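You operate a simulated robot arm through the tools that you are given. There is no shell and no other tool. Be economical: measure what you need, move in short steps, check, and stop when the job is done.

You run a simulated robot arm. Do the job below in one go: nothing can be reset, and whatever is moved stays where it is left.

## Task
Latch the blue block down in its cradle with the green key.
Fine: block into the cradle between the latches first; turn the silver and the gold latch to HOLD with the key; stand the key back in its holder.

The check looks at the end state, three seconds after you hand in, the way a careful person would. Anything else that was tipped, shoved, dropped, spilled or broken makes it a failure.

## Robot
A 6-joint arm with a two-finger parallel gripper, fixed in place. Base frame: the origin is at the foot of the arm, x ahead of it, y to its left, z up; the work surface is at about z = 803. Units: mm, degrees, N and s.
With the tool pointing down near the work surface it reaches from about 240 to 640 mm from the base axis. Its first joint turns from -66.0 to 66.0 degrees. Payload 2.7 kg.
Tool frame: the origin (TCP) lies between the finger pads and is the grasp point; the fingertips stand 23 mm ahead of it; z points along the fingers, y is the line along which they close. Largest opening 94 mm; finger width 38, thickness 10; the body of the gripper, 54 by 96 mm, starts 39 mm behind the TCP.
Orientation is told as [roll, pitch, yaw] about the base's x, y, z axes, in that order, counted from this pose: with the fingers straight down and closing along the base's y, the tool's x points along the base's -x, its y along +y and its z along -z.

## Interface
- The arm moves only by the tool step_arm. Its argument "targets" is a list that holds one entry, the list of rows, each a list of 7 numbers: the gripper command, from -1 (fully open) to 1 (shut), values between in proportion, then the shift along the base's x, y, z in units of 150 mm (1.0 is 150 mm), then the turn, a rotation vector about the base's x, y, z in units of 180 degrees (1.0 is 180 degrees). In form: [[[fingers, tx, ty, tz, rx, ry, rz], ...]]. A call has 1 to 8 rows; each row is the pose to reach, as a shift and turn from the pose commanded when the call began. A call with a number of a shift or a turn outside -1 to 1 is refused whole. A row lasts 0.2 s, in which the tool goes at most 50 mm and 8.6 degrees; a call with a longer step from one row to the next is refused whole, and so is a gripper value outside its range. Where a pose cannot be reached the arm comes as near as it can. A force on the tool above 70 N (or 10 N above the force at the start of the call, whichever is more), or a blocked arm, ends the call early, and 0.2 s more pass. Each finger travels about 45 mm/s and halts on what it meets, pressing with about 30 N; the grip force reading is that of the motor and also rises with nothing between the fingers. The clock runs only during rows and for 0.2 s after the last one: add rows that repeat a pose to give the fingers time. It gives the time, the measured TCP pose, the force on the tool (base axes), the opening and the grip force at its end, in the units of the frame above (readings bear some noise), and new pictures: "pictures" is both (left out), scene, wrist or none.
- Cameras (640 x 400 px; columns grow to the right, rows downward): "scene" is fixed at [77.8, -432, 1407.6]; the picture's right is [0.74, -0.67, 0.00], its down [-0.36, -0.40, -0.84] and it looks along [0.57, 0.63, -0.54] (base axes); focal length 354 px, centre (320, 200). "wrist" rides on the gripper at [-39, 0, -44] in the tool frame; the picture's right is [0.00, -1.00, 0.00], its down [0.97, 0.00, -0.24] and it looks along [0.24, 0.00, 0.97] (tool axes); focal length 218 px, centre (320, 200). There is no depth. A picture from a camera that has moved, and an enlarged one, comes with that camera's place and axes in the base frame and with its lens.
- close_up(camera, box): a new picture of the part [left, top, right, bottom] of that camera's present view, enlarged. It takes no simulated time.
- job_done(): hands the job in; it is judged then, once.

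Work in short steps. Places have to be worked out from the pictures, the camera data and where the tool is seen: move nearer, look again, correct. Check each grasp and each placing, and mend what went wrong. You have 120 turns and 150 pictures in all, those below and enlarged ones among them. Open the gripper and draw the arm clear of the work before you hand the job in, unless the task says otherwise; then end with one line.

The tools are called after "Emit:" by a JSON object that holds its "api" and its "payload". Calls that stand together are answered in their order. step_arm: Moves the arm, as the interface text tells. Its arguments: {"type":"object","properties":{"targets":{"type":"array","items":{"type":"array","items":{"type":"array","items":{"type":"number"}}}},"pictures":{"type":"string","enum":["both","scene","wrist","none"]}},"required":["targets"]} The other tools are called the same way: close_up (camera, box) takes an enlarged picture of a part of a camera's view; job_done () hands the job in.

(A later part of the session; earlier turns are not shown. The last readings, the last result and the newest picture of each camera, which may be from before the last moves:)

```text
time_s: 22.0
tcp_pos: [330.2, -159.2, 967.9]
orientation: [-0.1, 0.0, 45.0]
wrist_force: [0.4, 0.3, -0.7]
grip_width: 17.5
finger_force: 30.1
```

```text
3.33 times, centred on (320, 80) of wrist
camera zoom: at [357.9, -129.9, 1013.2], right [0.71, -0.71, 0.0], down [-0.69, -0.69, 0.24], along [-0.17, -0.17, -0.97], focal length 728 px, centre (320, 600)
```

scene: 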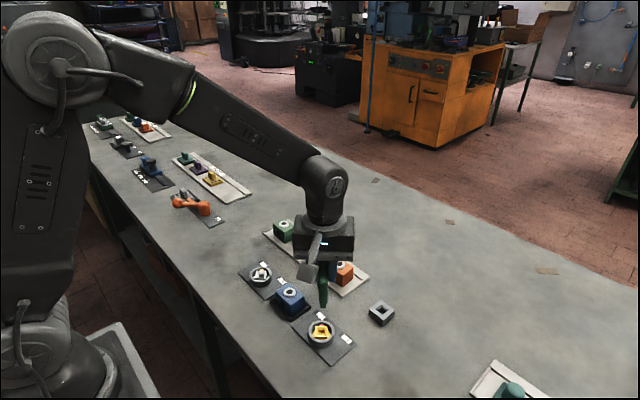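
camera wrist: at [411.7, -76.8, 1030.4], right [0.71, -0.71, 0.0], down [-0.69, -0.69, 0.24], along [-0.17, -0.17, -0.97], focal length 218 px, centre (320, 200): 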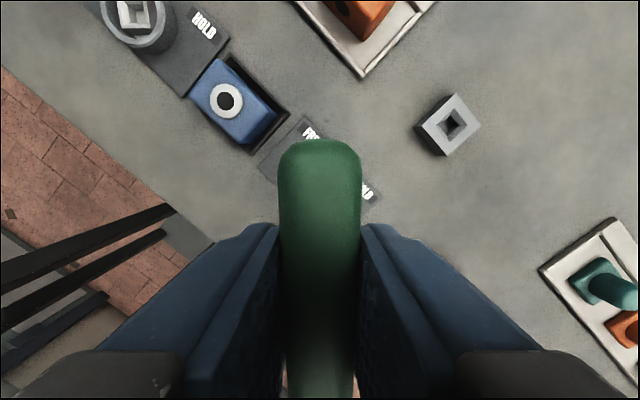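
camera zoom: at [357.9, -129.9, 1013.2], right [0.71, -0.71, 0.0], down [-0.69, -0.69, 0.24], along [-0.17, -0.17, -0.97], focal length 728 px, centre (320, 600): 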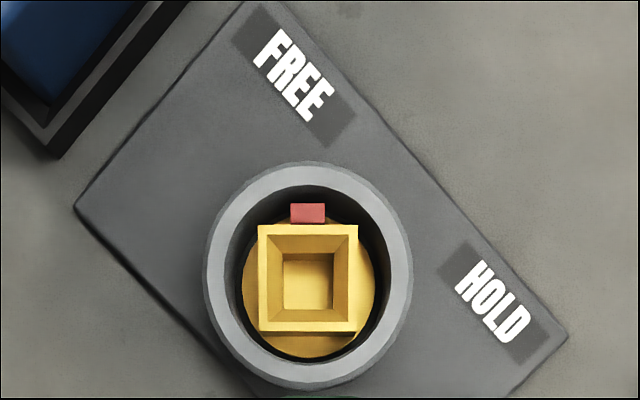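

Clear view: the socket is aligned with yaw 45 and centred near (379.2,-104.7). I'll move the key over it and lower so the tip is just above the ring.

Emit:
{"api": "step_arm", "payload": {"targets": [[[0.8, 0.1, 0.11, 0, 0, 0, 0], [0.8, 0.22, 0.24, 0, 0, 0, 0], [0.8, 0.321, 0.349, 0, 0, 0, 0], [0.8, 0.321, 0.349, -0.12, 0, 0, 0], [0.8, 0.321, 0.349, -0.2, 0, 0, 0], [0.8, 0.321, 0.349, -0.2, 0, 0, 0]]], "pictures": "wrist"}}

Emit:
{"api": "close_up", "payload": {"camera": "scene", "box": [290, 280, 350, 350]}}

```text
time_s: 23.4
tcp_pos: [380.3, -105.3, 942.2]
orientation: [0.1, 0.0, 45.2]
wrist_force: [-0.3, 0.1, -1.7]
grip_width: 17.6
finger_force: 30.0
camera wrist: at [407.5, -76.6, 986.3], right [0.71, -0.71, 0.0], down [-0.69, -0.69, 0.24], along [-0.17, -0.17, -0.97], focal length 218 px, centre (320, 200)
```

wrist: 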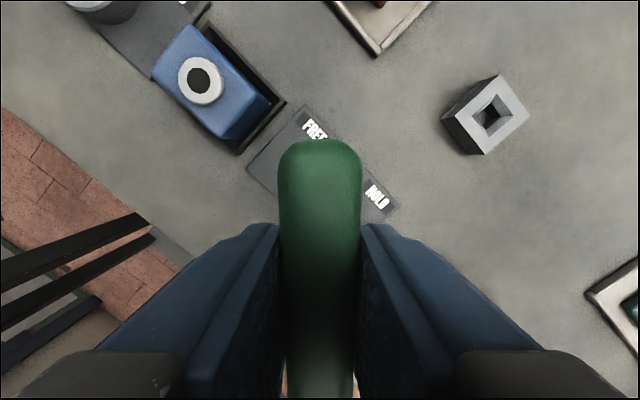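

```text
5.71 times, centred on (320, 315) of scene
camera zoom: at [77.8, -432.0, 1407.5], right [0.74, -0.67, 0.0], down [-0.36, -0.4, -0.84], along [0.57, 0.63, -0.54], focal length 2022 px, centre (320, -457)
```

zoom: 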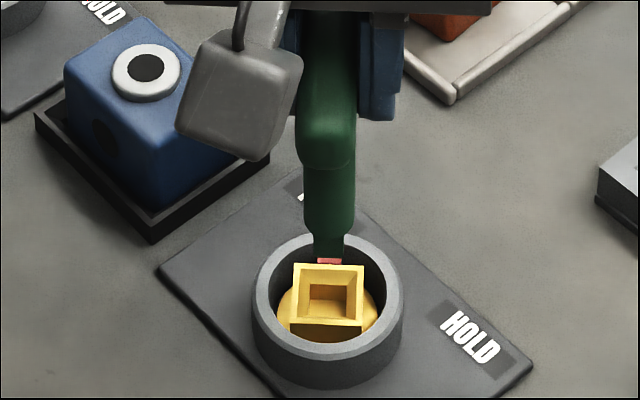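

The tip lines up with the socket laterally, about 20 mm above the mouth. I'll lower slowly toward entry.

Emit:
{"api": "step_arm", "payload": {"targets": [[[0.8, -0.004, -0.002, -0.05, 0, 0, 0], [0.8, -0.004, -0.002, -0.1, 0, 0, 0], [0.8, -0.004, -0.002, -0.14, 0, 0, 0], [0.8, -0.004, -0.002, -0.14, 0, 0, 0]]], "pictures": "none"}}

Emit:
{"api": "close_up", "payload": {"camera": "scene", "box": [290, 280, 350, 350]}}

```text
time_s: 24.4
tcp_pos: [378.5, -107.2, 919.9]
orientation: [0.0, 0.0, 45.0]
wrist_force: [0.1, 0.3, -1.7]
grip_width: 17.7
finger_force: 30.2
```

```text
5.71 times, centred on (320, 315) of scene
camera zoom: at [77.8, -432.0, 1407.5], right [0.74, -0.67, 0.0], down [-0.36, -0.4, -0.84], along [0.57, 0.63, -0.54], focal length 2022 px, centre (320, -457)
```

zoom: 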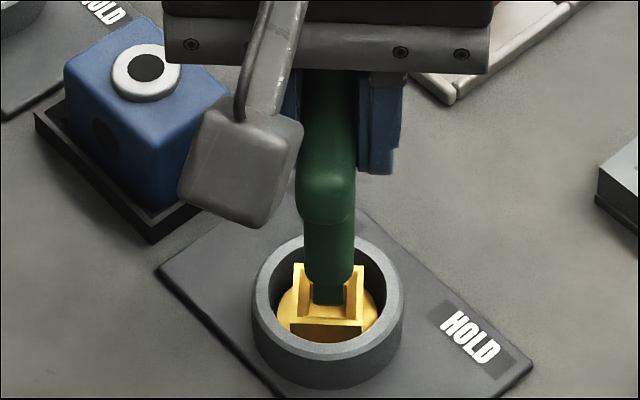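

The tip is entering the mouth, centred. Lowering more until contact.

Emit:
{"api": "step_arm", "payload": {"targets": [[[0.8, 0, 0, -0.03, 0, 0, 0], [0.8, 0, 0, -0.06, 0, 0, 0], [0.8, 0, 0, -0.08, 0, 0, 0], [0.8, 0, 0, -0.08, 0, 0, 0]]], "pictures": "none"}}

Emit:
{"api": "close_up", "payload": {"camera": "scene", "box": [290, 280, 350, 350]}}

```text
time_s: 25.4
tcp_pos: [378.0, -106.1, 907.5]
orientation: [0.1, 0.1, 45.1]
wrist_force: [0.3, -0.1, -1.3]
grip_width: 17.8
finger_force: 30.2
```

```text
5.71 times, centred on (320, 315) of scene
camera zoom: at [77.8, -432.0, 1407.5], right [0.74, -0.67, 0.0], down [-0.36, -0.4, -0.84], along [0.57, 0.63, -0.54], focal length 2022 px, centre (320, -457)
```

zoom: 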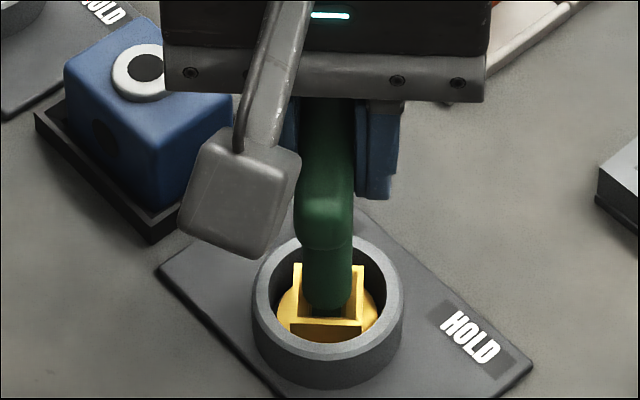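

Still no contact. I'll keep lowering, watching the force.

Emit:
{"api": "step_arm", "payload": {"targets": [[[0.8, 0, 0, -0.015, 0, 0, 0], [0.8, 0, 0, -0.03, 0, 0, 0], [0.8, 0, 0, -0.045, 0, 0, 0], [0.8, 0, 0, -0.045, 0, 0, 0]]], "pictures": "none"}}

Emit:
{"api": "close_up", "payload": {"camera": "scene", "box": [290, 280, 350, 350]}}

```text
time_s: 26.4
tcp_pos: [379.1, -105.6, 901.4]
orientation: [-0.3, -0.1, 45.0]
wrist_force: [-0.6, 3.0, 23.9]
grip_width: 17.7
finger_force: 30.4
```

```text
5.71 times, centred on (320, 315) of scene
camera zoom: at [77.5, -431.8, 1407.6], right [0.74, -0.67, 0.0], down [-0.36, -0.4, -0.84], along [0.57, 0.63, -0.54], focal length 2022 px, centre (320, -457)
```

zoom: 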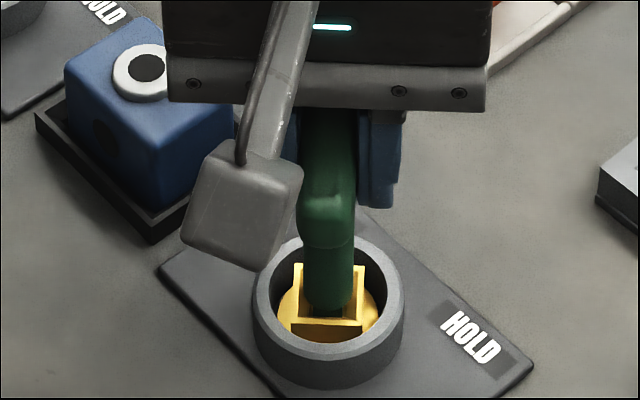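

24 N contact at 901.4, so the tip has bottomed in the socket. I'll ease up 1 mm and start the clockwise turn toward HOLD.

Emit:
{"api": "step_arm", "payload": {"targets": [[[0.8, 0, 0, 0.008, 0, 0, 0], [0.8, 0, 0, 0.008, 0, 0, -0.03], [0.8, 0, 0, 0.008, 0, 0, -0.065], [0.8, 0, 0, 0.008, 0, 0, -0.1], [0.8, 0, 0, 0.008, 0, 0, -0.11], [0.8, 0, 0, 0.008, 0, 0, -0.11]]], "pictures": "none"}}

Emit:
{"api": "close_up", "payload": {"camera": "scene", "box": [290, 280, 350, 350]}}

```text
time_s: 27.8
tcp_pos: [378.5, -104.0, 901.4]
orientation: [0.0, 0.0, 25.3]
wrist_force: [8.2, 2.0, -3.7]
grip_width: 17.7
finger_force: 30.3
```

```text
5.71 times, centred on (320, 315) of scene
camera zoom: at [78.0, -432.0, 1407.5], right [0.74, -0.67, 0.0], down [-0.36, -0.4, -0.84], along [0.57, 0.63, -0.54], focal length 2022 px, centre (320, -457)
```

zoom: 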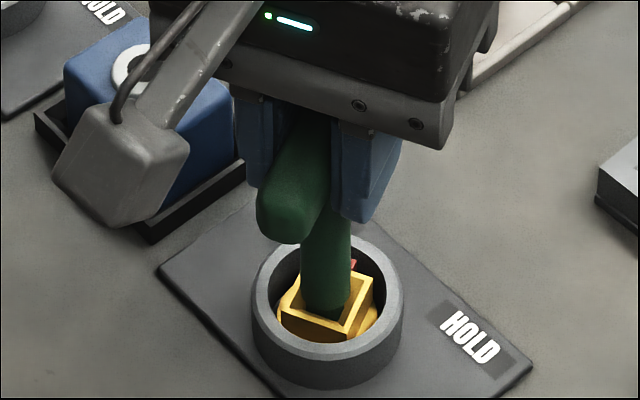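

The spindle turns with the key. Continuing clockwise, with a 0.5 mm +x shift to relieve the side force.

Emit:
{"api": "step_arm", "payload": {"targets": [[[0.8, 0.003, 0, 0, 0, 0, -0.04], [0.8, 0.003, 0, 0, 0, 0, -0.085], [0.8, 0.003, 0, 0, 0, 0, -0.13], [0.8, 0.003, 0, 0, 0, 0, -0.175], [0.8, 0.003, 0, 0, 0, 0, -0.22], [0.8, 0.003, 0, 0, 0, 0, -0.265], [0.8, 0.003, 0, 0, 0, 0, -0.31], [0.8, 0.003, 0, 0, 0, 0, -0.31]]], "pictures": "none"}}

Emit:
{"api": "close_up", "payload": {"camera": "scene", "box": [290, 280, 350, 350]}}

```text
time_s: 29.6
tcp_pos: [379.7, -106.5, 900.8]
orientation: [-0.1, -0.2, -30.5]
wrist_force: [7.1, 1.7, 9.1]
grip_width: 17.6
finger_force: 30.8
```

```text
5.71 times, centred on (320, 315) of scene
camera zoom: at [77.9, -431.9, 1407.6], right [0.74, -0.67, 0.0], down [-0.36, -0.4, -0.84], along [0.57, 0.63, -0.54], focal length 2022 px, centre (320, -457)
```

zoom: 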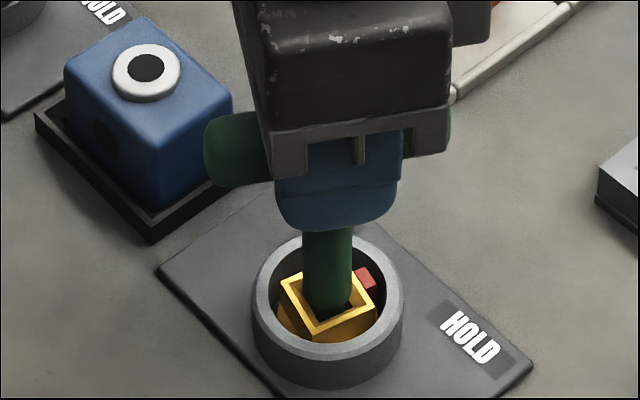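

The red tab is nearly at HOLD. Turning the last 15°.

Emit:
{"api": "step_arm", "payload": {"targets": [[[0.8, 0, 0, 0, 0, 0, -0.03], [0.8, 0, 0, 0, 0, 0, -0.06], [0.8, 0, 0, 0, 0, 0, -0.083], [0.8, 0, 0, 0, 0, 0, -0.083], [0.8, 0, 0, 0, 0, 0, -0.083]]], "pictures": "wrist"}}

Emit:
{"api": "close_up", "payload": {"camera": "scene", "box": [300, 310, 340, 350]}}

```text
time_s: 30.8
tcp_pos: [377.5, -106.9, 902.9]
orientation: [0.0, 0.0, -45.6]
wrist_force: [9.4, 2.4, -0.1]
grip_width: 17.9
finger_force: 29.9
camera wrist: at [405.1, -133.0, 946.9], right [-0.71, -0.7, 0.0], down [-0.68, 0.69, 0.24], along [-0.17, 0.17, -0.97], focal length 218 px, centre (320, 200)
```

wrist: 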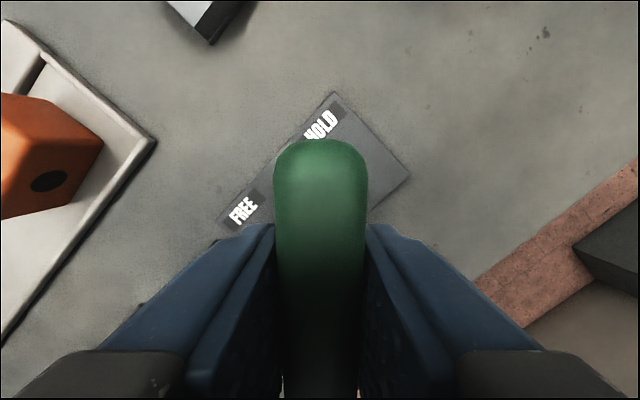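

```text
10.00 times, centred on (320, 330) of scene
camera zoom: at [78.0, -431.9, 1407.6], right [0.74, -0.67, 0.0], down [-0.36, -0.4, -0.84], along [0.57, 0.63, -0.54], focal length 3538 px, centre (320, -1100)
```

zoom: 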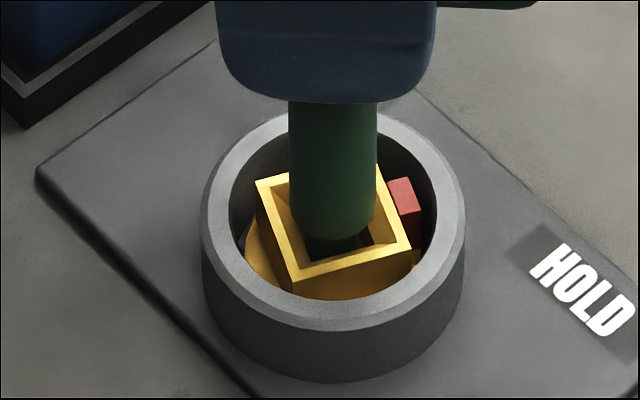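

The spindle lags the key by about 15° from slack, so the tab isn't fully at HOLD. I'll turn about 10° further and check.

Emit:
{"api": "step_arm", "payload": {"targets": [[[0.8, 0.003, 0, 0, 0, 0, -0.02], [0.8, 0.003, 0, 0, 0, 0, -0.04], [0.8, 0.003, 0, 0, 0, 0, -0.06], [0.8, 0.003, 0, 0, 0, 0, -0.06]]], "pictures": "none"}}

Emit:
{"api": "close_up", "payload": {"camera": "scene", "box": [300, 310, 340, 350]}}

```text
time_s: 31.8
tcp_pos: [378.2, -105.5, 901.9]
orientation: [-0.1, 0.1, -56.3]
wrist_force: [4.8, 4.6, -7.4]
grip_width: 18.0
finger_force: 29.7
```

```text
10.00 times, centred on (320, 330) of scene
camera zoom: at [78.0, -431.9, 1407.6], right [0.74, -0.67, 0.0], down [-0.36, -0.4, -0.84], along [0.57, 0.63, -0.54], focal length 3538 px, centre (320, -1100)
```

zoom: 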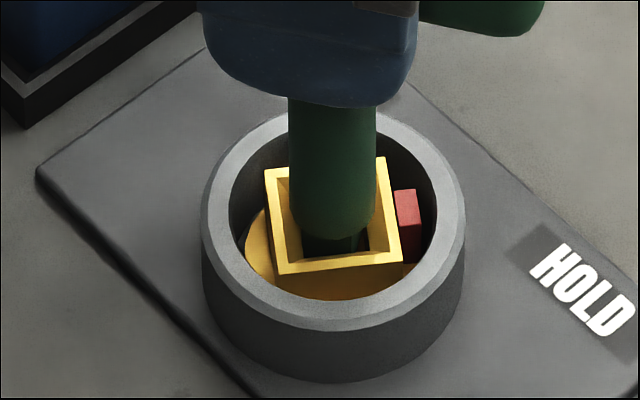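

About 6° to go. Turning a little more.

Emit:
{"api": "step_arm", "payload": {"targets": [[[0.8, 0, 0, 0, 0, 0, -0.02], [0.8, 0, 0, 0, 0, 0, -0.04], [0.8, 0, 0, 0, 0, 0, -0.04], [0.8, 0, 0, 0, 0, 0, -0.04]]], "pictures": "none"}}

Emit:
{"api": "close_up", "payload": {"camera": "scene", "box": [300, 310, 340, 350]}}

```text
time_s: 32.8
tcp_pos: [378.0, -106.3, 901.4]
orientation: [0.0, 0.1, -63.5]
wrist_force: [-1.3, 12.5, -2.3]
grip_width: 17.7
finger_force: 30.0
```

```text
10.00 times, centred on (320, 330) of scene
camera zoom: at [77.8, -431.7, 1407.6], right [0.74, -0.67, 0.0], down [-0.36, -0.4, -0.84], along [0.57, 0.63, -0.54], focal length 3538 px, centre (320, -1100)
```

zoom: 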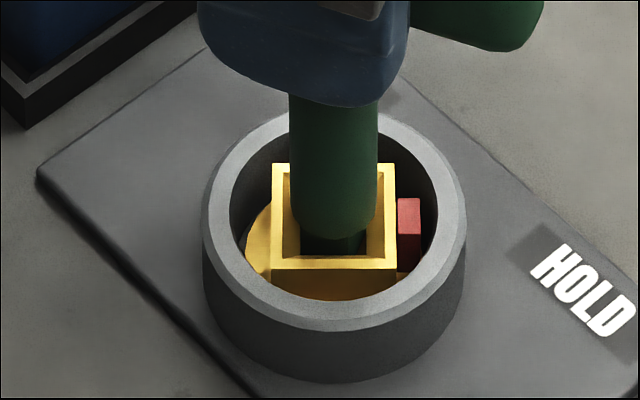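

Practically aligned now. One last small nudge (3°) to see whether it meets a stop.

Emit:
{"api": "step_arm", "payload": {"targets": [[[0.8, 0, 0, 0, 0, 0, -0.01], [0.8, 0, 0, 0, 0, 0, -0.02], [0.8, 0, 0, 0, 0, 0, -0.02]]], "pictures": "none"}}

Emit:
{"api": "close_up", "payload": {"camera": "scene", "box": [300, 310, 340, 350]}}

```text
time_s: 33.6
tcp_pos: [378.5, -107.3, 902.8]
orientation: [0.1, 0.0, -67.1]
wrist_force: [-0.3, 12.1, 0.7]
grip_width: 17.8
finger_force: 29.7
```

```text
10.00 times, centred on (320, 330) of scene
camera zoom: at [77.8, -431.7, 1407.6], right [0.74, -0.67, 0.0], down [-0.36, -0.4, -0.84], along [0.57, 0.63, -0.54], focal length 3538 px, centre (320, -1100)
```

zoom: 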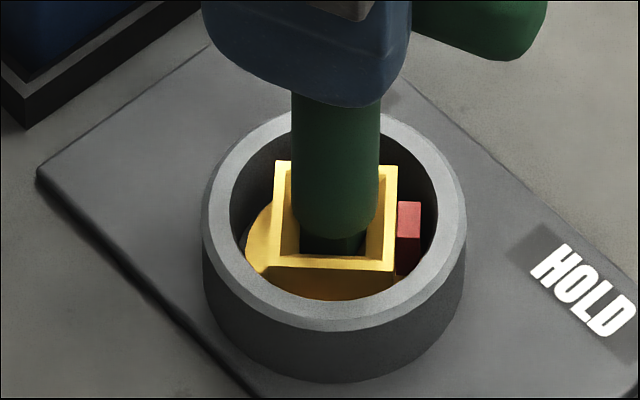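

The socket now matches its original alignment exactly, a full 90° turn, with the red tab facing HOLD. I'll back the key off 15° to free it, then lift out.

Emit:
{"api": "step_arm", "payload": {"targets": [[[0.8, 0, 0, 0, 0, 0, 0.045], [0.8, 0, 0, 0, 0, 0, 0.09], [0.8, 0, 0, 0.05, 0, 0, 0.1], [0.8, 0, 0, 0.15, 0, 0, 0.1], [0.8, 0, 0, 0.35, 0, 0, 0.1], [0.8, 0, 0, 0.5, 0, 0, 0.1], [0.8, 0, 0, 0.5, 0, 0, 0.1]]], "pictures": "none"}}

Emit:
{"api": "close_up", "payload": {"camera": "scene", "box": [270, 250, 370, 350]}}

```text
time_s: 35.2
tcp_pos: [379.5, -106.0, 975.7]
orientation: [-0.1, 0.0, -49.0]
wrist_force: [0.8, 0.3, -1.7]
grip_width: 17.8
finger_force: 30.4
```

```text
4.00 times, centred on (320, 300) of scene
camera zoom: at [77.8, -432.0, 1407.5], right [0.74, -0.67, 0.0], down [-0.36, -0.4, -0.84], along [0.57, 0.63, -0.54], focal length 1415 px, centre (320, -200)
```

zoom: 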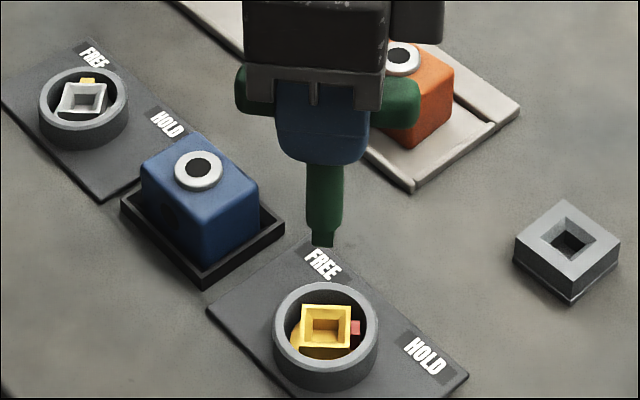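

Gold is at HOLD and the key hangs straight. Next I'll carry it to a viewing pose near the silver latch while turning back toward yaw 45.

Emit:
{"api": "step_arm", "payload": {"targets": [[[0.8, -0.04, 0, 0.1, 0, 0, 0.046], [0.8, -0.08, 0.15, 0.1, 0, 0, 0.092], [0.8, -0.12, 0.3, 0.1, 0, 0, 0.138], [0.8, -0.16, 0.45, 0.1, 0, 0, 0.184], [0.8, -0.2, 0.6, 0.1, 0, 0, 0.23], [0.8, -0.24, 0.75, 0.1, 0, 0, 0.276], [0.8, -0.28, 0.9, 0.1, 0, 0, 0.322], [0.8, -0.333, 1, 0.1, 0, 0, 0.368]]], "pictures": "none"}}

Emit:
{"api": "step_arm", "payload": {"targets": [[[0.8, 0, 0.03, -0.05, 0, 0, 0.046], [0.8, 0, 0.06, -0.1, 0, 0, 0.092], [0.8, 0, 0.06, -0.15, 0, 0, 0.138], [0.8, 0, 0.06, -0.15, 0, 0, 0.155], [0.8, 0, 0.06, -0.15, 0, 0, 0.155]]], "pictures": "both"}}

Emit:
{"api": "close_up", "payload": {"camera": "wrist", "box": [240, 20, 400, 140]}}

```text
time_s: 37.0
tcp_pos: [330.7, 43.7, 992.0]
orientation: [0.1, 0.0, 17.3]
wrist_force: [0.0, 0.2, -1.8]
grip_width: 17.9
finger_force: 30.0
```

```text
time_s: 38.2
tcp_pos: [330.9, 52.3, 969.8]
orientation: [0.1, 0.1, 45.3]
wrist_force: [0.2, 0.1, -1.7]
grip_width: 17.9
finger_force: 30.3
camera wrist: at [357.9, 81.1, 1015.3], right [0.71, -0.71, 0.0], down [-0.68, -0.69, 0.24], along [-0.17, -0.17, -0.97], focal length 218 px, centre (320, 200)
```

scene: 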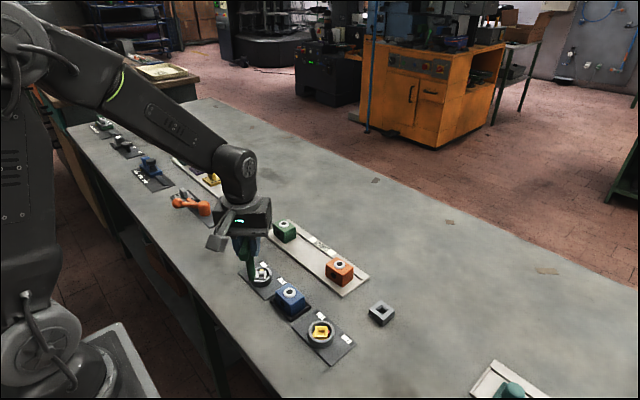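
wrist: 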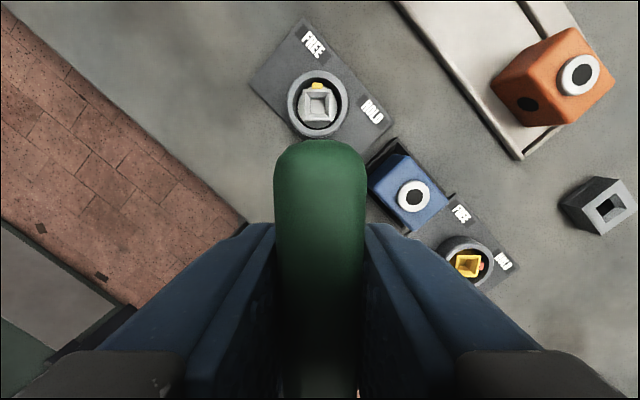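

```text
3.33 times, centred on (320, 80) of wrist
camera zoom: at [357.9, 81.1, 1015.3], right [0.71, -0.71, 0.0], down [-0.68, -0.69, 0.24], along [-0.17, -0.17, -0.97], focal length 728 px, centre (320, 600)
```

zoom: 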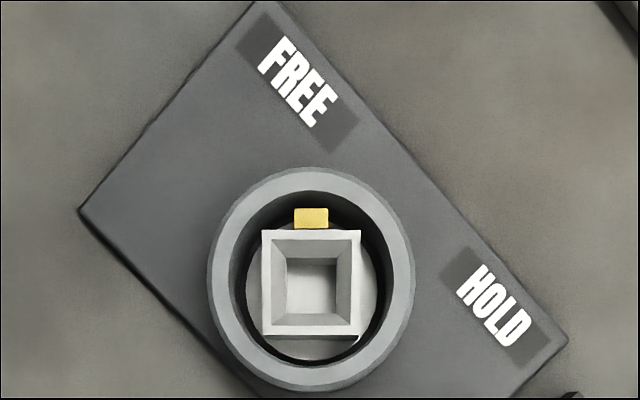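

Silver has the same layout and is centred near (379.2,105.4). I'll move the key over it.

Emit:
{"api": "step_arm", "payload": {"targets": [[[0.8, 0.1, 0.11, 0, 0, 0, 0], [0.8, 0.22, 0.24, 0, 0, 0, 0], [0.8, 0.323, 0.345, 0, 0, 0, 0], [0.8, 0.323, 0.345, -0.12, 0, 0, 0], [0.8, 0.323, 0.345, -0.2, 0, 0, -0.002], [0.8, 0.323, 0.345, -0.2, 0, 0, -0.002]]], "pictures": "wrist"}}

Emit:
{"api": "close_up", "payload": {"camera": "scene", "box": [230, 230, 300, 300]}}

```text
time_s: 39.6
tcp_pos: [377.6, 104.3, 938.9]
orientation: [-0.1, 0.0, 44.8]
wrist_force: [0.3, -0.1, -1.5]
grip_width: 17.7
finger_force: 30.4
camera wrist: at [405.9, 133.2, 983.8], right [0.7, -0.71, 0.0], down [-0.69, -0.68, 0.24], along [-0.17, -0.17, -0.97], focal length 218 px, centre (320, 200)
```

wrist: 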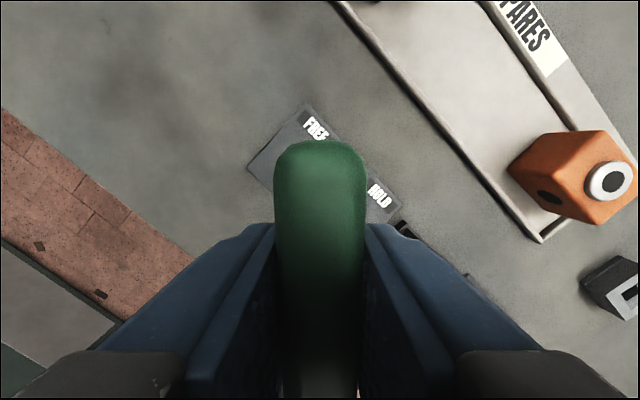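

```text
5.71 times, centred on (265, 265) of scene
camera zoom: at [77.8, -432.0, 1407.6], right [0.74, -0.67, 0.0], down [-0.36, -0.4, -0.84], along [0.57, 0.63, -0.54], focal length 2022 px, centre (634, -171)
```

zoom: 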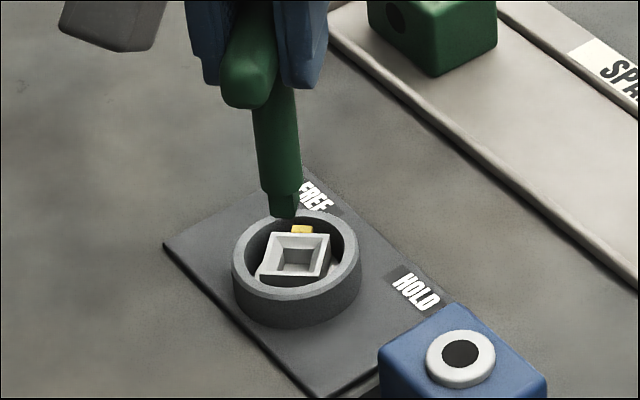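

The key's line of descent points into the socket centre. Lowering to the mouth.

Emit:
{"api": "step_arm", "payload": {"targets": [[[0.8, 0.004, -0.002, -0.05, 0, 0, 0], [0.8, 0.004, -0.002, -0.1, 0, 0, 0], [0.8, 0.004, -0.002, -0.15, 0, 0, 0], [0.8, 0.004, -0.002, -0.15, 0, 0, 0]]], "pictures": "none"}}

Emit:
{"api": "close_up", "payload": {"camera": "scene", "box": [230, 230, 300, 300]}}

```text
time_s: 40.6
tcp_pos: [378.8, 104.0, 916.8]
orientation: [0.0, 0.1, 44.7]
wrist_force: [-0.1, -0.2, -1.9]
grip_width: 17.6
finger_force: 30.0
```

```text
5.71 times, centred on (265, 265) of scene
camera zoom: at [77.8, -432.0, 1407.6], right [0.74, -0.67, 0.0], down [-0.36, -0.4, -0.84], along [0.57, 0.63, -0.54], focal length 2022 px, centre (634, -171)
```

zoom: 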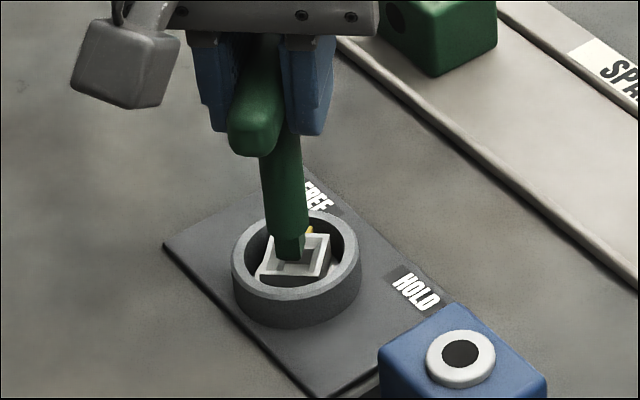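

The tip is in the mouth, perhaps 1–2 mm left in the picture. I'll nudge (+0.8,−0.8) and lower to bottom.

Emit:
{"api": "step_arm", "payload": {"targets": [[[0.8, 0.005, -0.005, -0.03, 0, 0, 0], [0.8, 0.005, -0.005, -0.06, 0, 0, 0], [0.8, 0.005, -0.005, -0.08, 0, 0, 0], [0.8, 0.005, -0.005, -0.095, 0, 0, 0], [0.8, 0.005, -0.005, -0.095, 0, 0, 0]]], "pictures": "none"}}

Emit:
{"api": "close_up", "payload": {"camera": "scene", "box": [230, 230, 300, 300]}}

```text
time_s: 41.8
tcp_pos: [379.8, 103.9, 902.5]
orientation: [-0.1, 0.0, 44.6]
wrist_force: [2.3, 2.0, -0.2]
grip_width: 17.7
finger_force: 29.7
```

```text
5.71 times, centred on (265, 265) of scene
camera zoom: at [77.8, -432.0, 1407.6], right [0.74, -0.67, 0.0], down [-0.36, -0.4, -0.84], along [0.57, 0.63, -0.54], focal length 2022 px, centre (634, -171)
```

zoom: 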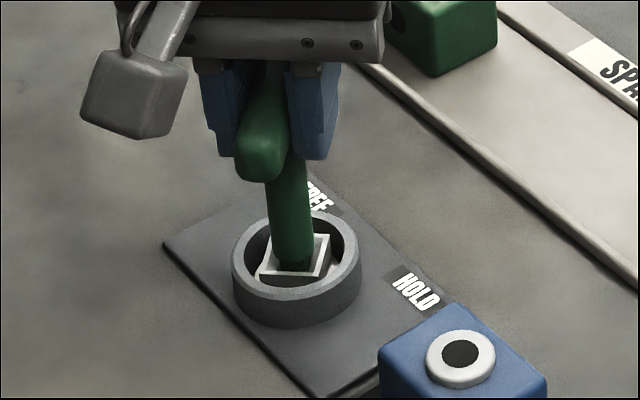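

The depth (902.5) matches gold's working depth. Starting the clockwise turn.

Emit:
{"api": "step_arm", "payload": {"targets": [[[0.8, 0.002, 0.002, 0, 0, 0, -0.045], [0.8, 0.002, 0.002, 0, 0, 0, -0.09], [0.8, 0.002, 0.002, 0, 0, 0, -0.135], [0.8, 0.002, 0.002, 0, 0, 0, -0.18], [0.8, 0.002, 0.002, 0, 0, 0, -0.225], [0.8, 0.002, 0.002, 0, 0, 0, -0.25], [0.8, 0.002, 0.002, 0, 0, 0, -0.25]]], "pictures": "none"}}

Emit:
{"api": "close_up", "payload": {"camera": "scene", "box": [230, 230, 300, 300]}}

```text
time_s: 43.4
tcp_pos: [379.5, 102.4, 903.5]
orientation: [0.0, -0.1, -0.5]
wrist_force: [10.8, 2.5, -0.8]
grip_width: 17.6
finger_force: 29.9
```

```text
5.71 times, centred on (265, 265) of scene
camera zoom: at [78.0, -431.9, 1407.6], right [0.74, -0.67, 0.0], down [-0.36, -0.4, -0.84], along [0.57, 0.63, -0.54], focal length 2022 px, centre (634, -171)
```

zoom: 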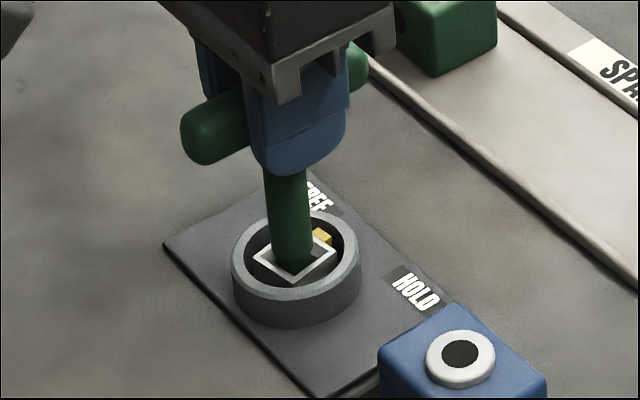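

It's turning well, with the yellow tab about 30° round. Continuing.

Emit:
{"api": "step_arm", "payload": {"targets": [[[0.8, 0.003, 0, 0, 0, 0, -0.045], [0.8, 0.003, 0, 0, 0, 0, -0.09], [0.8, 0.003, 0, 0, 0, 0, -0.135], [0.8, 0.003, 0, 0, 0, 0, -0.18], [0.8, 0.003, 0, 0, 0, 0, -0.225], [0.8, 0.003, 0, 0, 0, 0, -0.27], [0.8, 0.003, 0, 0, 0, 0, -0.31], [0.8, 0.003, 0, 0, 0, 0, -0.31]]], "pictures": "none"}}

Emit:
{"api": "close_up", "payload": {"camera": "scene", "box": [240, 255, 280, 290]}}

```text
time_s: 45.2
tcp_pos: [379.8, 104.6, 903.1]
orientation: [0.0, 0.0, -56.2]
wrist_force: [-2.6, 7.1, 4.8]
grip_width: 17.8
finger_force: 30.1
```

```text
11.43 times, centred on (260, 272) of scene
camera zoom: at [77.6, -431.9, 1407.6], right [0.74, -0.67, 0.0], down [-0.36, -0.4, -0.84], along [0.57, 0.63, -0.54], focal length 4044 px, centre (1006, -629)
```

zoom: 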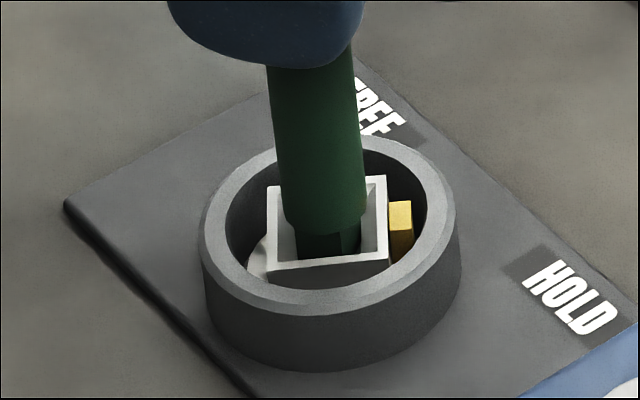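

About 10° left by comparison with the FREE picture. Turning 11° more.

Emit:
{"api": "step_arm", "payload": {"targets": [[[0.8, 0, 0, 0, 0, 0, -0.03], [0.8, 0, 0, 0, 0, 0, -0.06], [0.8, 0, 0, 0, 0, 0, -0.06], [0.8, 0, 0, 0, 0, 0, -0.06]]], "pictures": "none"}}

Emit:
{"api": "close_up", "payload": {"camera": "scene", "box": [240, 255, 280, 290]}}

```text
time_s: 46.2
tcp_pos: [380.2, 104.0, 903.4]
orientation: [0.1, 0.0, -67.0]
wrist_force: [-2.3, 8.8, 3.7]
grip_width: 17.8
finger_force: 30.1
```

```text
11.43 times, centred on (260, 272) of scene
camera zoom: at [77.7, -431.8, 1407.6], right [0.74, -0.67, 0.0], down [-0.36, -0.4, -0.84], along [0.57, 0.63, -0.54], focal length 4044 px, centre (1006, -629)
```

zoom: 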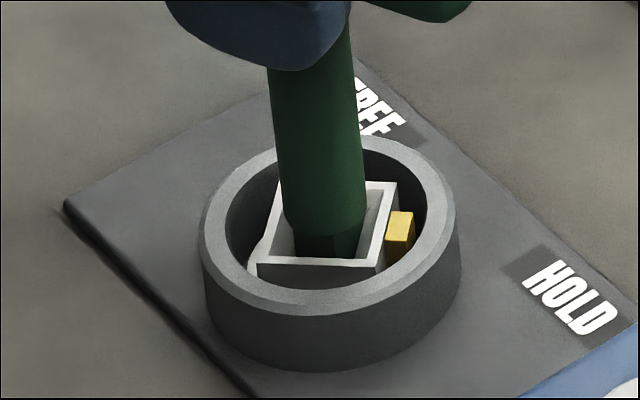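

The silver socket now matches its FREE-view outline, turned 90°, with the tab toward HOLD. I'll back off 15°, lift out, and verify from above.

Emit:
{"api": "step_arm", "payload": {"targets": [[[0.8, 0, 0, 0, 0, 0, 0.045], [0.8, 0, 0, 0, 0, 0, 0.09], [0.8, 0, 0, 0.05, 0, 0, 0.12], [0.8, 0, 0, 0.15, 0, 0, 0.12], [0.8, 0, 0, 0.35, 0, 0, 0.12], [0.8, 0, 0, 0.5, 0, 0, 0.12], [0.8, 0, 0, 0.5, 0, 0, 0.12]]], "pictures": "none"}}

Emit:
{"api": "close_up", "payload": {"camera": "scene", "box": [240, 255, 280, 290]}}

```text
time_s: 47.8
tcp_pos: [381.5, 102.4, 980.2]
orientation: [0.0, 0.0, -45.2]
wrist_force: [0.1, 0.4, -1.6]
grip_width: 17.6
finger_force: 30.1
```

```text
11.43 times, centred on (260, 272) of scene
camera zoom: at [77.8, -432.0, 1407.6], right [0.74, -0.67, 0.0], down [-0.36, -0.4, -0.84], along [0.57, 0.63, -0.54], focal length 4044 px, centre (1006, -629)
```

zoom: 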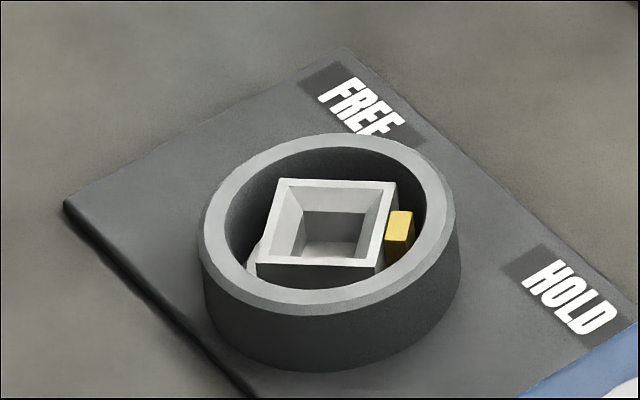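

Silver is at HOLD. I'll move to a pose at yaw 0 behind the cradle to check both latches and the block from above, on the way back to the holder.

Emit:
{"api": "step_arm", "payload": {"targets": [[[0.8, -0.05, 0, 0.1, 0, 0, 0.042], [0.8, -0.1, -0.14, 0.2, 0, 0, 0.084], [0.8, -0.15, -0.28, 0.27, 0, 0, 0.126], [0.8, -0.2, -0.42, 0.27, 0, 0, 0.168], [0.8, -0.25, -0.56, 0.27, 0, 0, 0.21], [0.8, -0.31, -0.69, 0.27, 0, 0, 0.251], [0.8, -0.31, -0.69, 0.27, 0, 0, 0.251]]], "pictures": "wrist"}}

Emit:
{"api": "close_up", "payload": {"camera": "wrist", "box": [180, 90, 460, 190]}}

```text
time_s: 49.4
tcp_pos: [334.3, -0.3, 1017.6]
orientation: [0.0, 0.1, 0.0]
wrist_force: [-0.2, 0.4, -1.6]
grip_width: 17.6
finger_force: 29.7
camera wrist: at [372.7, 0.9, 1062.9], right [0.0, -1.0, 0.0], down [-0.97, 0.0, 0.24], along [-0.24, 0.0, -0.97], focal length 218 px, centre (320, 200)
```

wrist: 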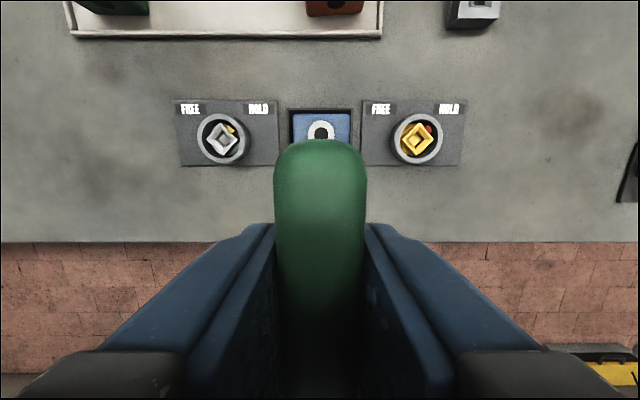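

```text
2.29 times, centred on (320, 140) of wrist
camera zoom: at [372.7, 0.9, 1062.9], right [0.0, -1.0, 0.0], down [-0.97, 0.0, 0.24], along [-0.24, 0.0, -0.97], focal length 499 px, centre (320, 337)
```

zoom: 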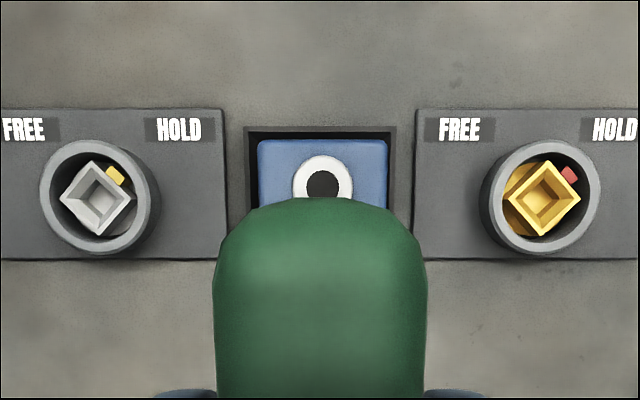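

Both tabs point to HOLD and the block is in place. Zooming on each to check the exact angle.

Emit:
{"api": "close_up", "payload": {"camera": "wrist", "box": [172, 95, 282, 170]}}

Emit:
{"api": "close_up", "payload": {"camera": "wrist", "box": [358, 95, 468, 170]}}

```text
5.33 times, centred on (227, 132) of wrist
camera zoom: at [372.7, 0.9, 1062.9], right [0.0, -1.0, 0.0], down [-0.97, 0.0, 0.24], along [-0.24, 0.0, -0.97], focal length 1164 px, centre (816, 560)
```

zoom: 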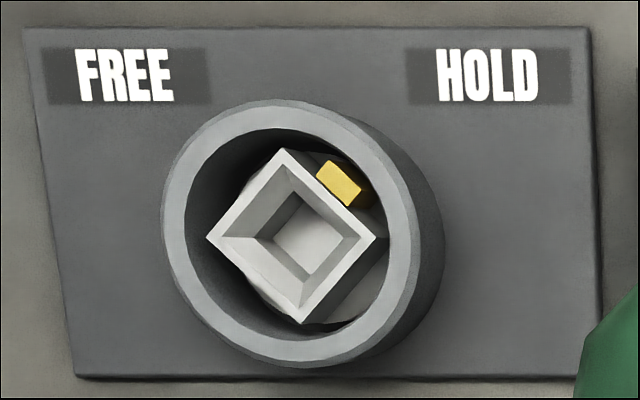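

```text
5.33 times, centred on (413, 132) of wrist
camera zoom: at [372.7, 0.9, 1062.9], right [0.0, -1.0, 0.0], down [-0.97, 0.0, 0.24], along [-0.24, 0.0, -0.97], focal length 1164 px, centre (-176, 560)
```

zoom: 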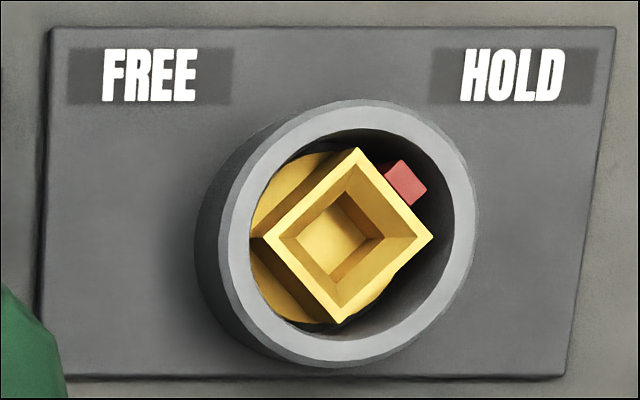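

Both spindles are at exactly 45° on HOLD. Next I'll return the key toward the holder at (510,-149.4), turning back to yaw 90.

Emit:
{"api": "step_arm", "payload": {"targets": [[[0.8, 0.11, -0.1, 0, 0, 0, 0.045], [0.8, 0.22, -0.2, 0, 0, 0, 0.09], [0.8, 0.33, -0.3, 0, 0, 0, 0.135], [0.8, 0.44, -0.4, 0, 0, 0, 0.18], [0.8, 0.55, -0.5, 0, 0, 0, 0.225], [0.8, 0.66, -0.6, 0, 0, 0, 0.27], [0.8, 0.78, -0.7, 0, 0, 0, 0.315], [0.8, 0.9, -0.8, 0, 0, 0, 0.36]]], "pictures": "none"}}

Emit:
{"api": "step_arm", "payload": {"targets": [[[0.8, 0.1, -0.06, -0.05, 0, 0, 0.045], [0.8, 0.2, -0.12, -0.1, 0, 0, 0.09], [0.8, 0.26, -0.19, -0.15, 0, 0, 0.135], [0.8, 0.26, -0.19, -0.15, 0, 0, 0.14], [0.8, 0.26, -0.19, -0.15, 0, 0, 0.14]]], "pictures": "wrist"}}

Emit:
{"api": "close_up", "payload": {"camera": "scene", "box": [340, 240, 420, 340]}}

```text
time_s: 51.2
tcp_pos: [466.5, -117.2, 1019.1]
orientation: [0.0, 0.0, 64.8]
wrist_force: [0.9, 0.1, -1.9]
grip_width: 17.7
finger_force: 30.1
```

```text
time_s: 52.4
tcp_pos: [507.7, -148.5, 996.5]
orientation: [-0.1, 0.0, 90.0]
wrist_force: [0.1, -0.2, -1.9]
grip_width: 17.6
finger_force: 29.7
camera wrist: at [506.0, -108.5, 1041.5], right [1.0, 0.0, 0.0], down [0.0, -0.97, 0.24], along [0.0, -0.24, -0.97], focal length 218 px, centre (320, 200)
```

wrist: 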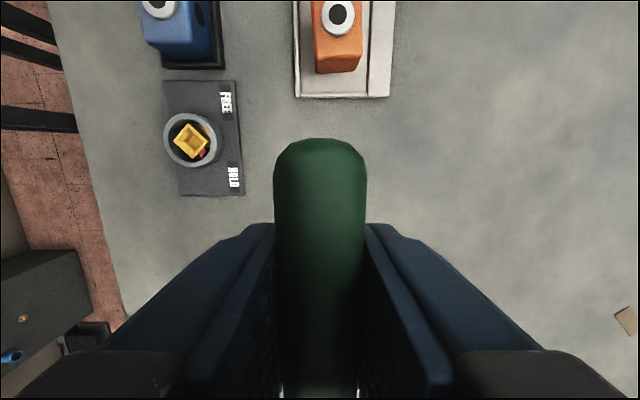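

```text
4.00 times, centred on (380, 290) of scene
camera zoom: at [77.8, -432.0, 1407.5], right [0.74, -0.67, 0.0], down [-0.36, -0.4, -0.84], along [0.57, 0.63, -0.54], focal length 1415 px, centre (80, -160)
```

zoom: 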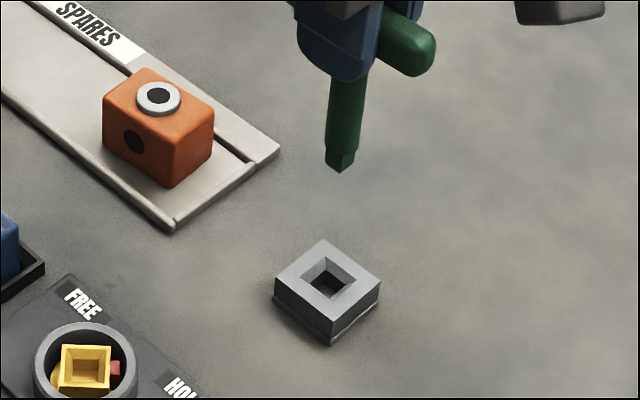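

The camera says I'm 4 mm short in x and 2 mm off in y from the pickup pose. I'll correct and lower until the tip is just above the holder.

Emit:
{"api": "step_arm", "payload": {"targets": [[[0.8, 0.0267, -0.0127, 0, 0, 0, 0], [0.8, 0.0267, -0.0127, -0.2, 0, 0, 0], [0.8, 0.0267, -0.0127, -0.4, 0, 0, 0], [0.8, 0.0267, -0.0127, -0.46, 0, 0, 0], [0.8, 0.0267, -0.0127, -0.46, 0, 0, 0]]], "pictures": "wrist"}}

Emit:
{"api": "close_up", "payload": {"camera": "scene", "box": [350, 270, 410, 330]}}

```text
time_s: 53.6
tcp_pos: [512.0, -149.2, 925.3]
orientation: [-0.1, 0.0, 90.0]
wrist_force: [0.6, 0.2, -2.4]
grip_width: 17.8
finger_force: 30.4
camera wrist: at [511.6, -108.7, 971.2], right [1.0, 0.0, 0.0], down [0.0, -0.97, 0.24], along [0.0, -0.24, -0.97], focal length 218 px, centre (320, 200)
```

wrist: 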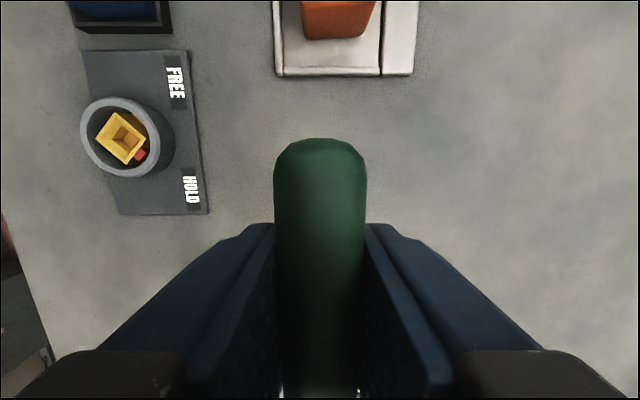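

```text
6.67 times, centred on (380, 300) of scene
camera zoom: at [77.8, -432.0, 1407.5], right [0.74, -0.67, 0.0], down [-0.36, -0.4, -0.84], along [0.57, 0.63, -0.54], focal length 2359 px, centre (-80, -467)
```

zoom: 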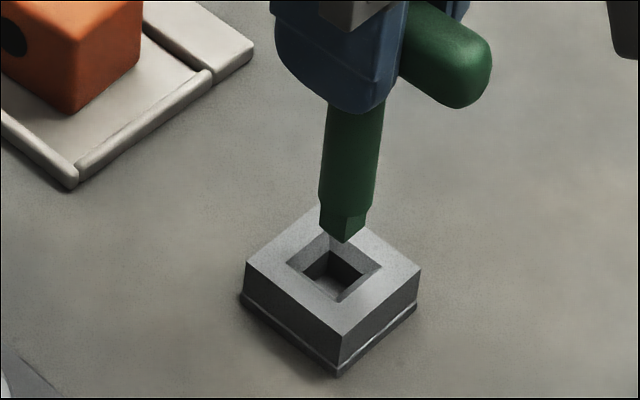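

The tip sits about 2 mm to the right of the hole in the picture. I'll shift −2 mm in x and −0.3 mm in y, then lower into the mouth.

Emit:
{"api": "step_arm", "payload": {"targets": [[[0.8, -0.013, -0.002, 0, 0, 0, 0], [0.8, -0.013, -0.002, -0.03, 0, 0, 0], [0.8, -0.013, -0.002, -0.05, 0, 0, 0], [0.8, -0.013, -0.002, -0.05, 0, 0, 0]]], "pictures": "none"}}

Emit:
{"api": "close_up", "payload": {"camera": "scene", "box": [350, 270, 410, 330]}}

```text
time_s: 54.6
tcp_pos: [511.0, -149.8, 917.6]
orientation: [0.0, 0.0, 89.9]
wrist_force: [0.8, -0.1, -1.4]
grip_width: 17.6
finger_force: 30.0
```

```text
6.67 times, centred on (380, 300) of scene
camera zoom: at [77.8, -432.0, 1407.5], right [0.74, -0.67, 0.0], down [-0.36, -0.4, -0.84], along [0.57, 0.63, -0.54], focal length 2359 px, centre (-80, -467)
```

zoom: 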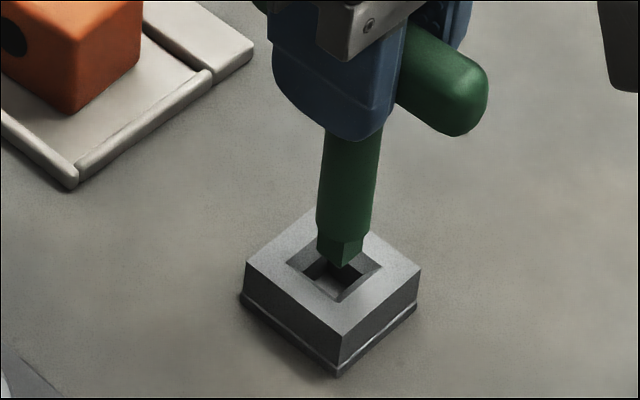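

Still about 1.5 mm right in the picture. I'll shift (−1,+0.7) and lower, watching the force.

Emit:
{"api": "step_arm", "payload": {"targets": [[[0.8, -0.007, 0.005, 0, 0, 0, 0], [0.8, -0.007, 0.005, -0.03, 0, 0, 0], [0.8, -0.007, 0.005, -0.06, 0, 0, 0], [0.8, -0.007, 0.005, -0.06, 0, 0, 0]]], "pictures": "none"}}

Emit:
{"api": "close_up", "payload": {"camera": "scene", "box": [350, 270, 410, 330]}}

```text
time_s: 55.6
tcp_pos: [510.2, -149.8, 909.5]
orientation: [-0.1, 0.1, 89.9]
wrist_force: [0.2, 0.5, -0.9]
grip_width: 17.5
finger_force: 30.1
```

```text
6.67 times, centred on (380, 300) of scene
camera zoom: at [77.8, -432.0, 1407.5], right [0.74, -0.67, 0.0], down [-0.36, -0.4, -0.84], along [0.57, 0.63, -0.54], focal length 2359 px, centre (-80, -467)
```

zoom: 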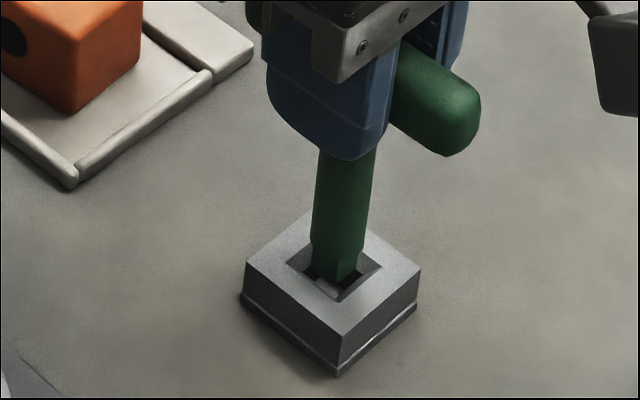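

The tip is entering the hole cleanly. Continuing down until it rests.

Emit:
{"api": "step_arm", "payload": {"targets": [[[0.8, 0, 0, -0.03, 0, 0, 0], [0.8, 0, 0, -0.055, 0, 0, 0], [0.8, 0, 0, -0.075, 0, 0, 0], [0.8, 0, 0, -0.075, 0, 0, 0]]], "pictures": "none"}}

Emit:
{"api": "close_up", "payload": {"camera": "scene", "box": [350, 270, 410, 330]}}

```text
time_s: 56.6
tcp_pos: [509.7, -149.4, 898.8]
orientation: [-0.1, 0.0, 89.9]
wrist_force: [0.4, 1.1, -1.7]
grip_width: 17.8
finger_force: 30.4
```

```text
6.67 times, centred on (380, 300) of scene
camera zoom: at [77.8, -432.0, 1407.5], right [0.74, -0.67, 0.0], down [-0.36, -0.4, -0.84], along [0.57, 0.63, -0.54], focal length 2359 px, centre (-80, -467)
```

zoom: 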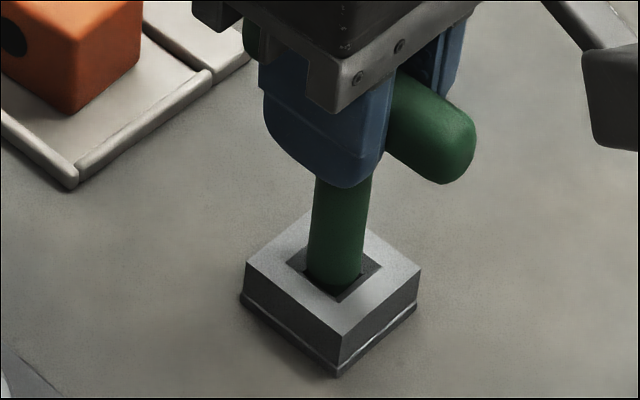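

Inserted with no load yet. A few millimetres more.

Emit:
{"api": "step_arm", "payload": {"targets": [[[0.8, 0, 0, -0.01, 0, 0, 0], [0.8, 0, 0, -0.02, 0, 0, 0], [0.8, 0, 0, -0.03, 0, 0, 0], [0.8, 0, 0, -0.03, 0, 0, 0]]], "pictures": "none"}}

```text
time_s: 57.6
tcp_pos: [511.3, -150.9, 897.2]
orientation: [-0.4, 0.2, 89.9]
wrist_force: [-5.3, -0.3, 28.4]
grip_width: 17.9
finger_force: 29.8
```

It's bottomed with 28 N at z≈897, consistent with the expected seat. I'll ease up 2 mm to unload, then open the fingers slowly.

Emit:
{"api": "step_arm", "payload": {"targets": [[[0.8, 0, 0, 0.017, 0, 0, 0], [0.6, 0, 0, 0.017, 0, 0, 0], [0.4, 0, 0, 0.017, 0, 0, 0], [0.1, 0, 0, 0.017, 0, 0, 0], [0.1, 0, 0, 0.017, 0, 0, 0]]], "pictures": "wrist"}}

Emit:
{"api": "close_up", "payload": {"camera": "scene", "box": [340, 230, 440, 340]}}

```text
time_s: 58.8
tcp_pos: [509.1, -149.0, 896.8]
orientation: [-0.1, 0.0, 90.0]
wrist_force: [0.0, 0.0, 0.0]
grip_width: 42.3
finger_force: 0.0
camera wrist: at [508.9, -109.6, 942.2], right [1.0, 0.0, 0.0], down [0.0, -0.97, 0.24], along [0.0, -0.24, -0.97], focal length 218 px, centre (320, 200)
```

wrist: 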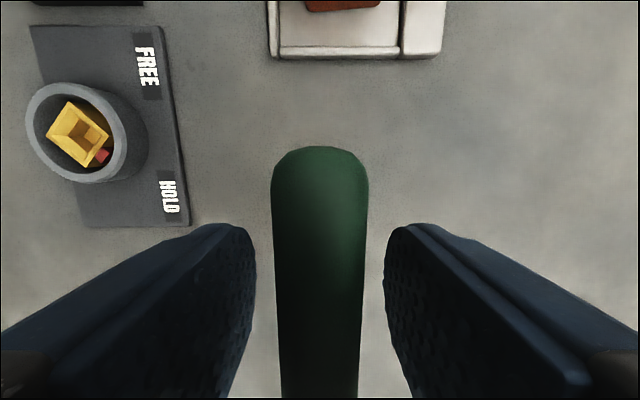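

```text
3.64 times, centred on (390, 285) of scene
camera zoom: at [77.8, -432.0, 1407.6], right [0.74, -0.67, 0.0], down [-0.36, -0.4, -0.84], along [0.57, 0.63, -0.54], focal length 1287 px, centre (66, -109)
```

zoom: 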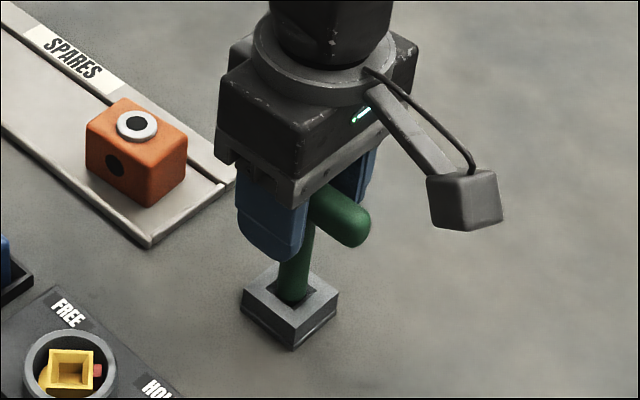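

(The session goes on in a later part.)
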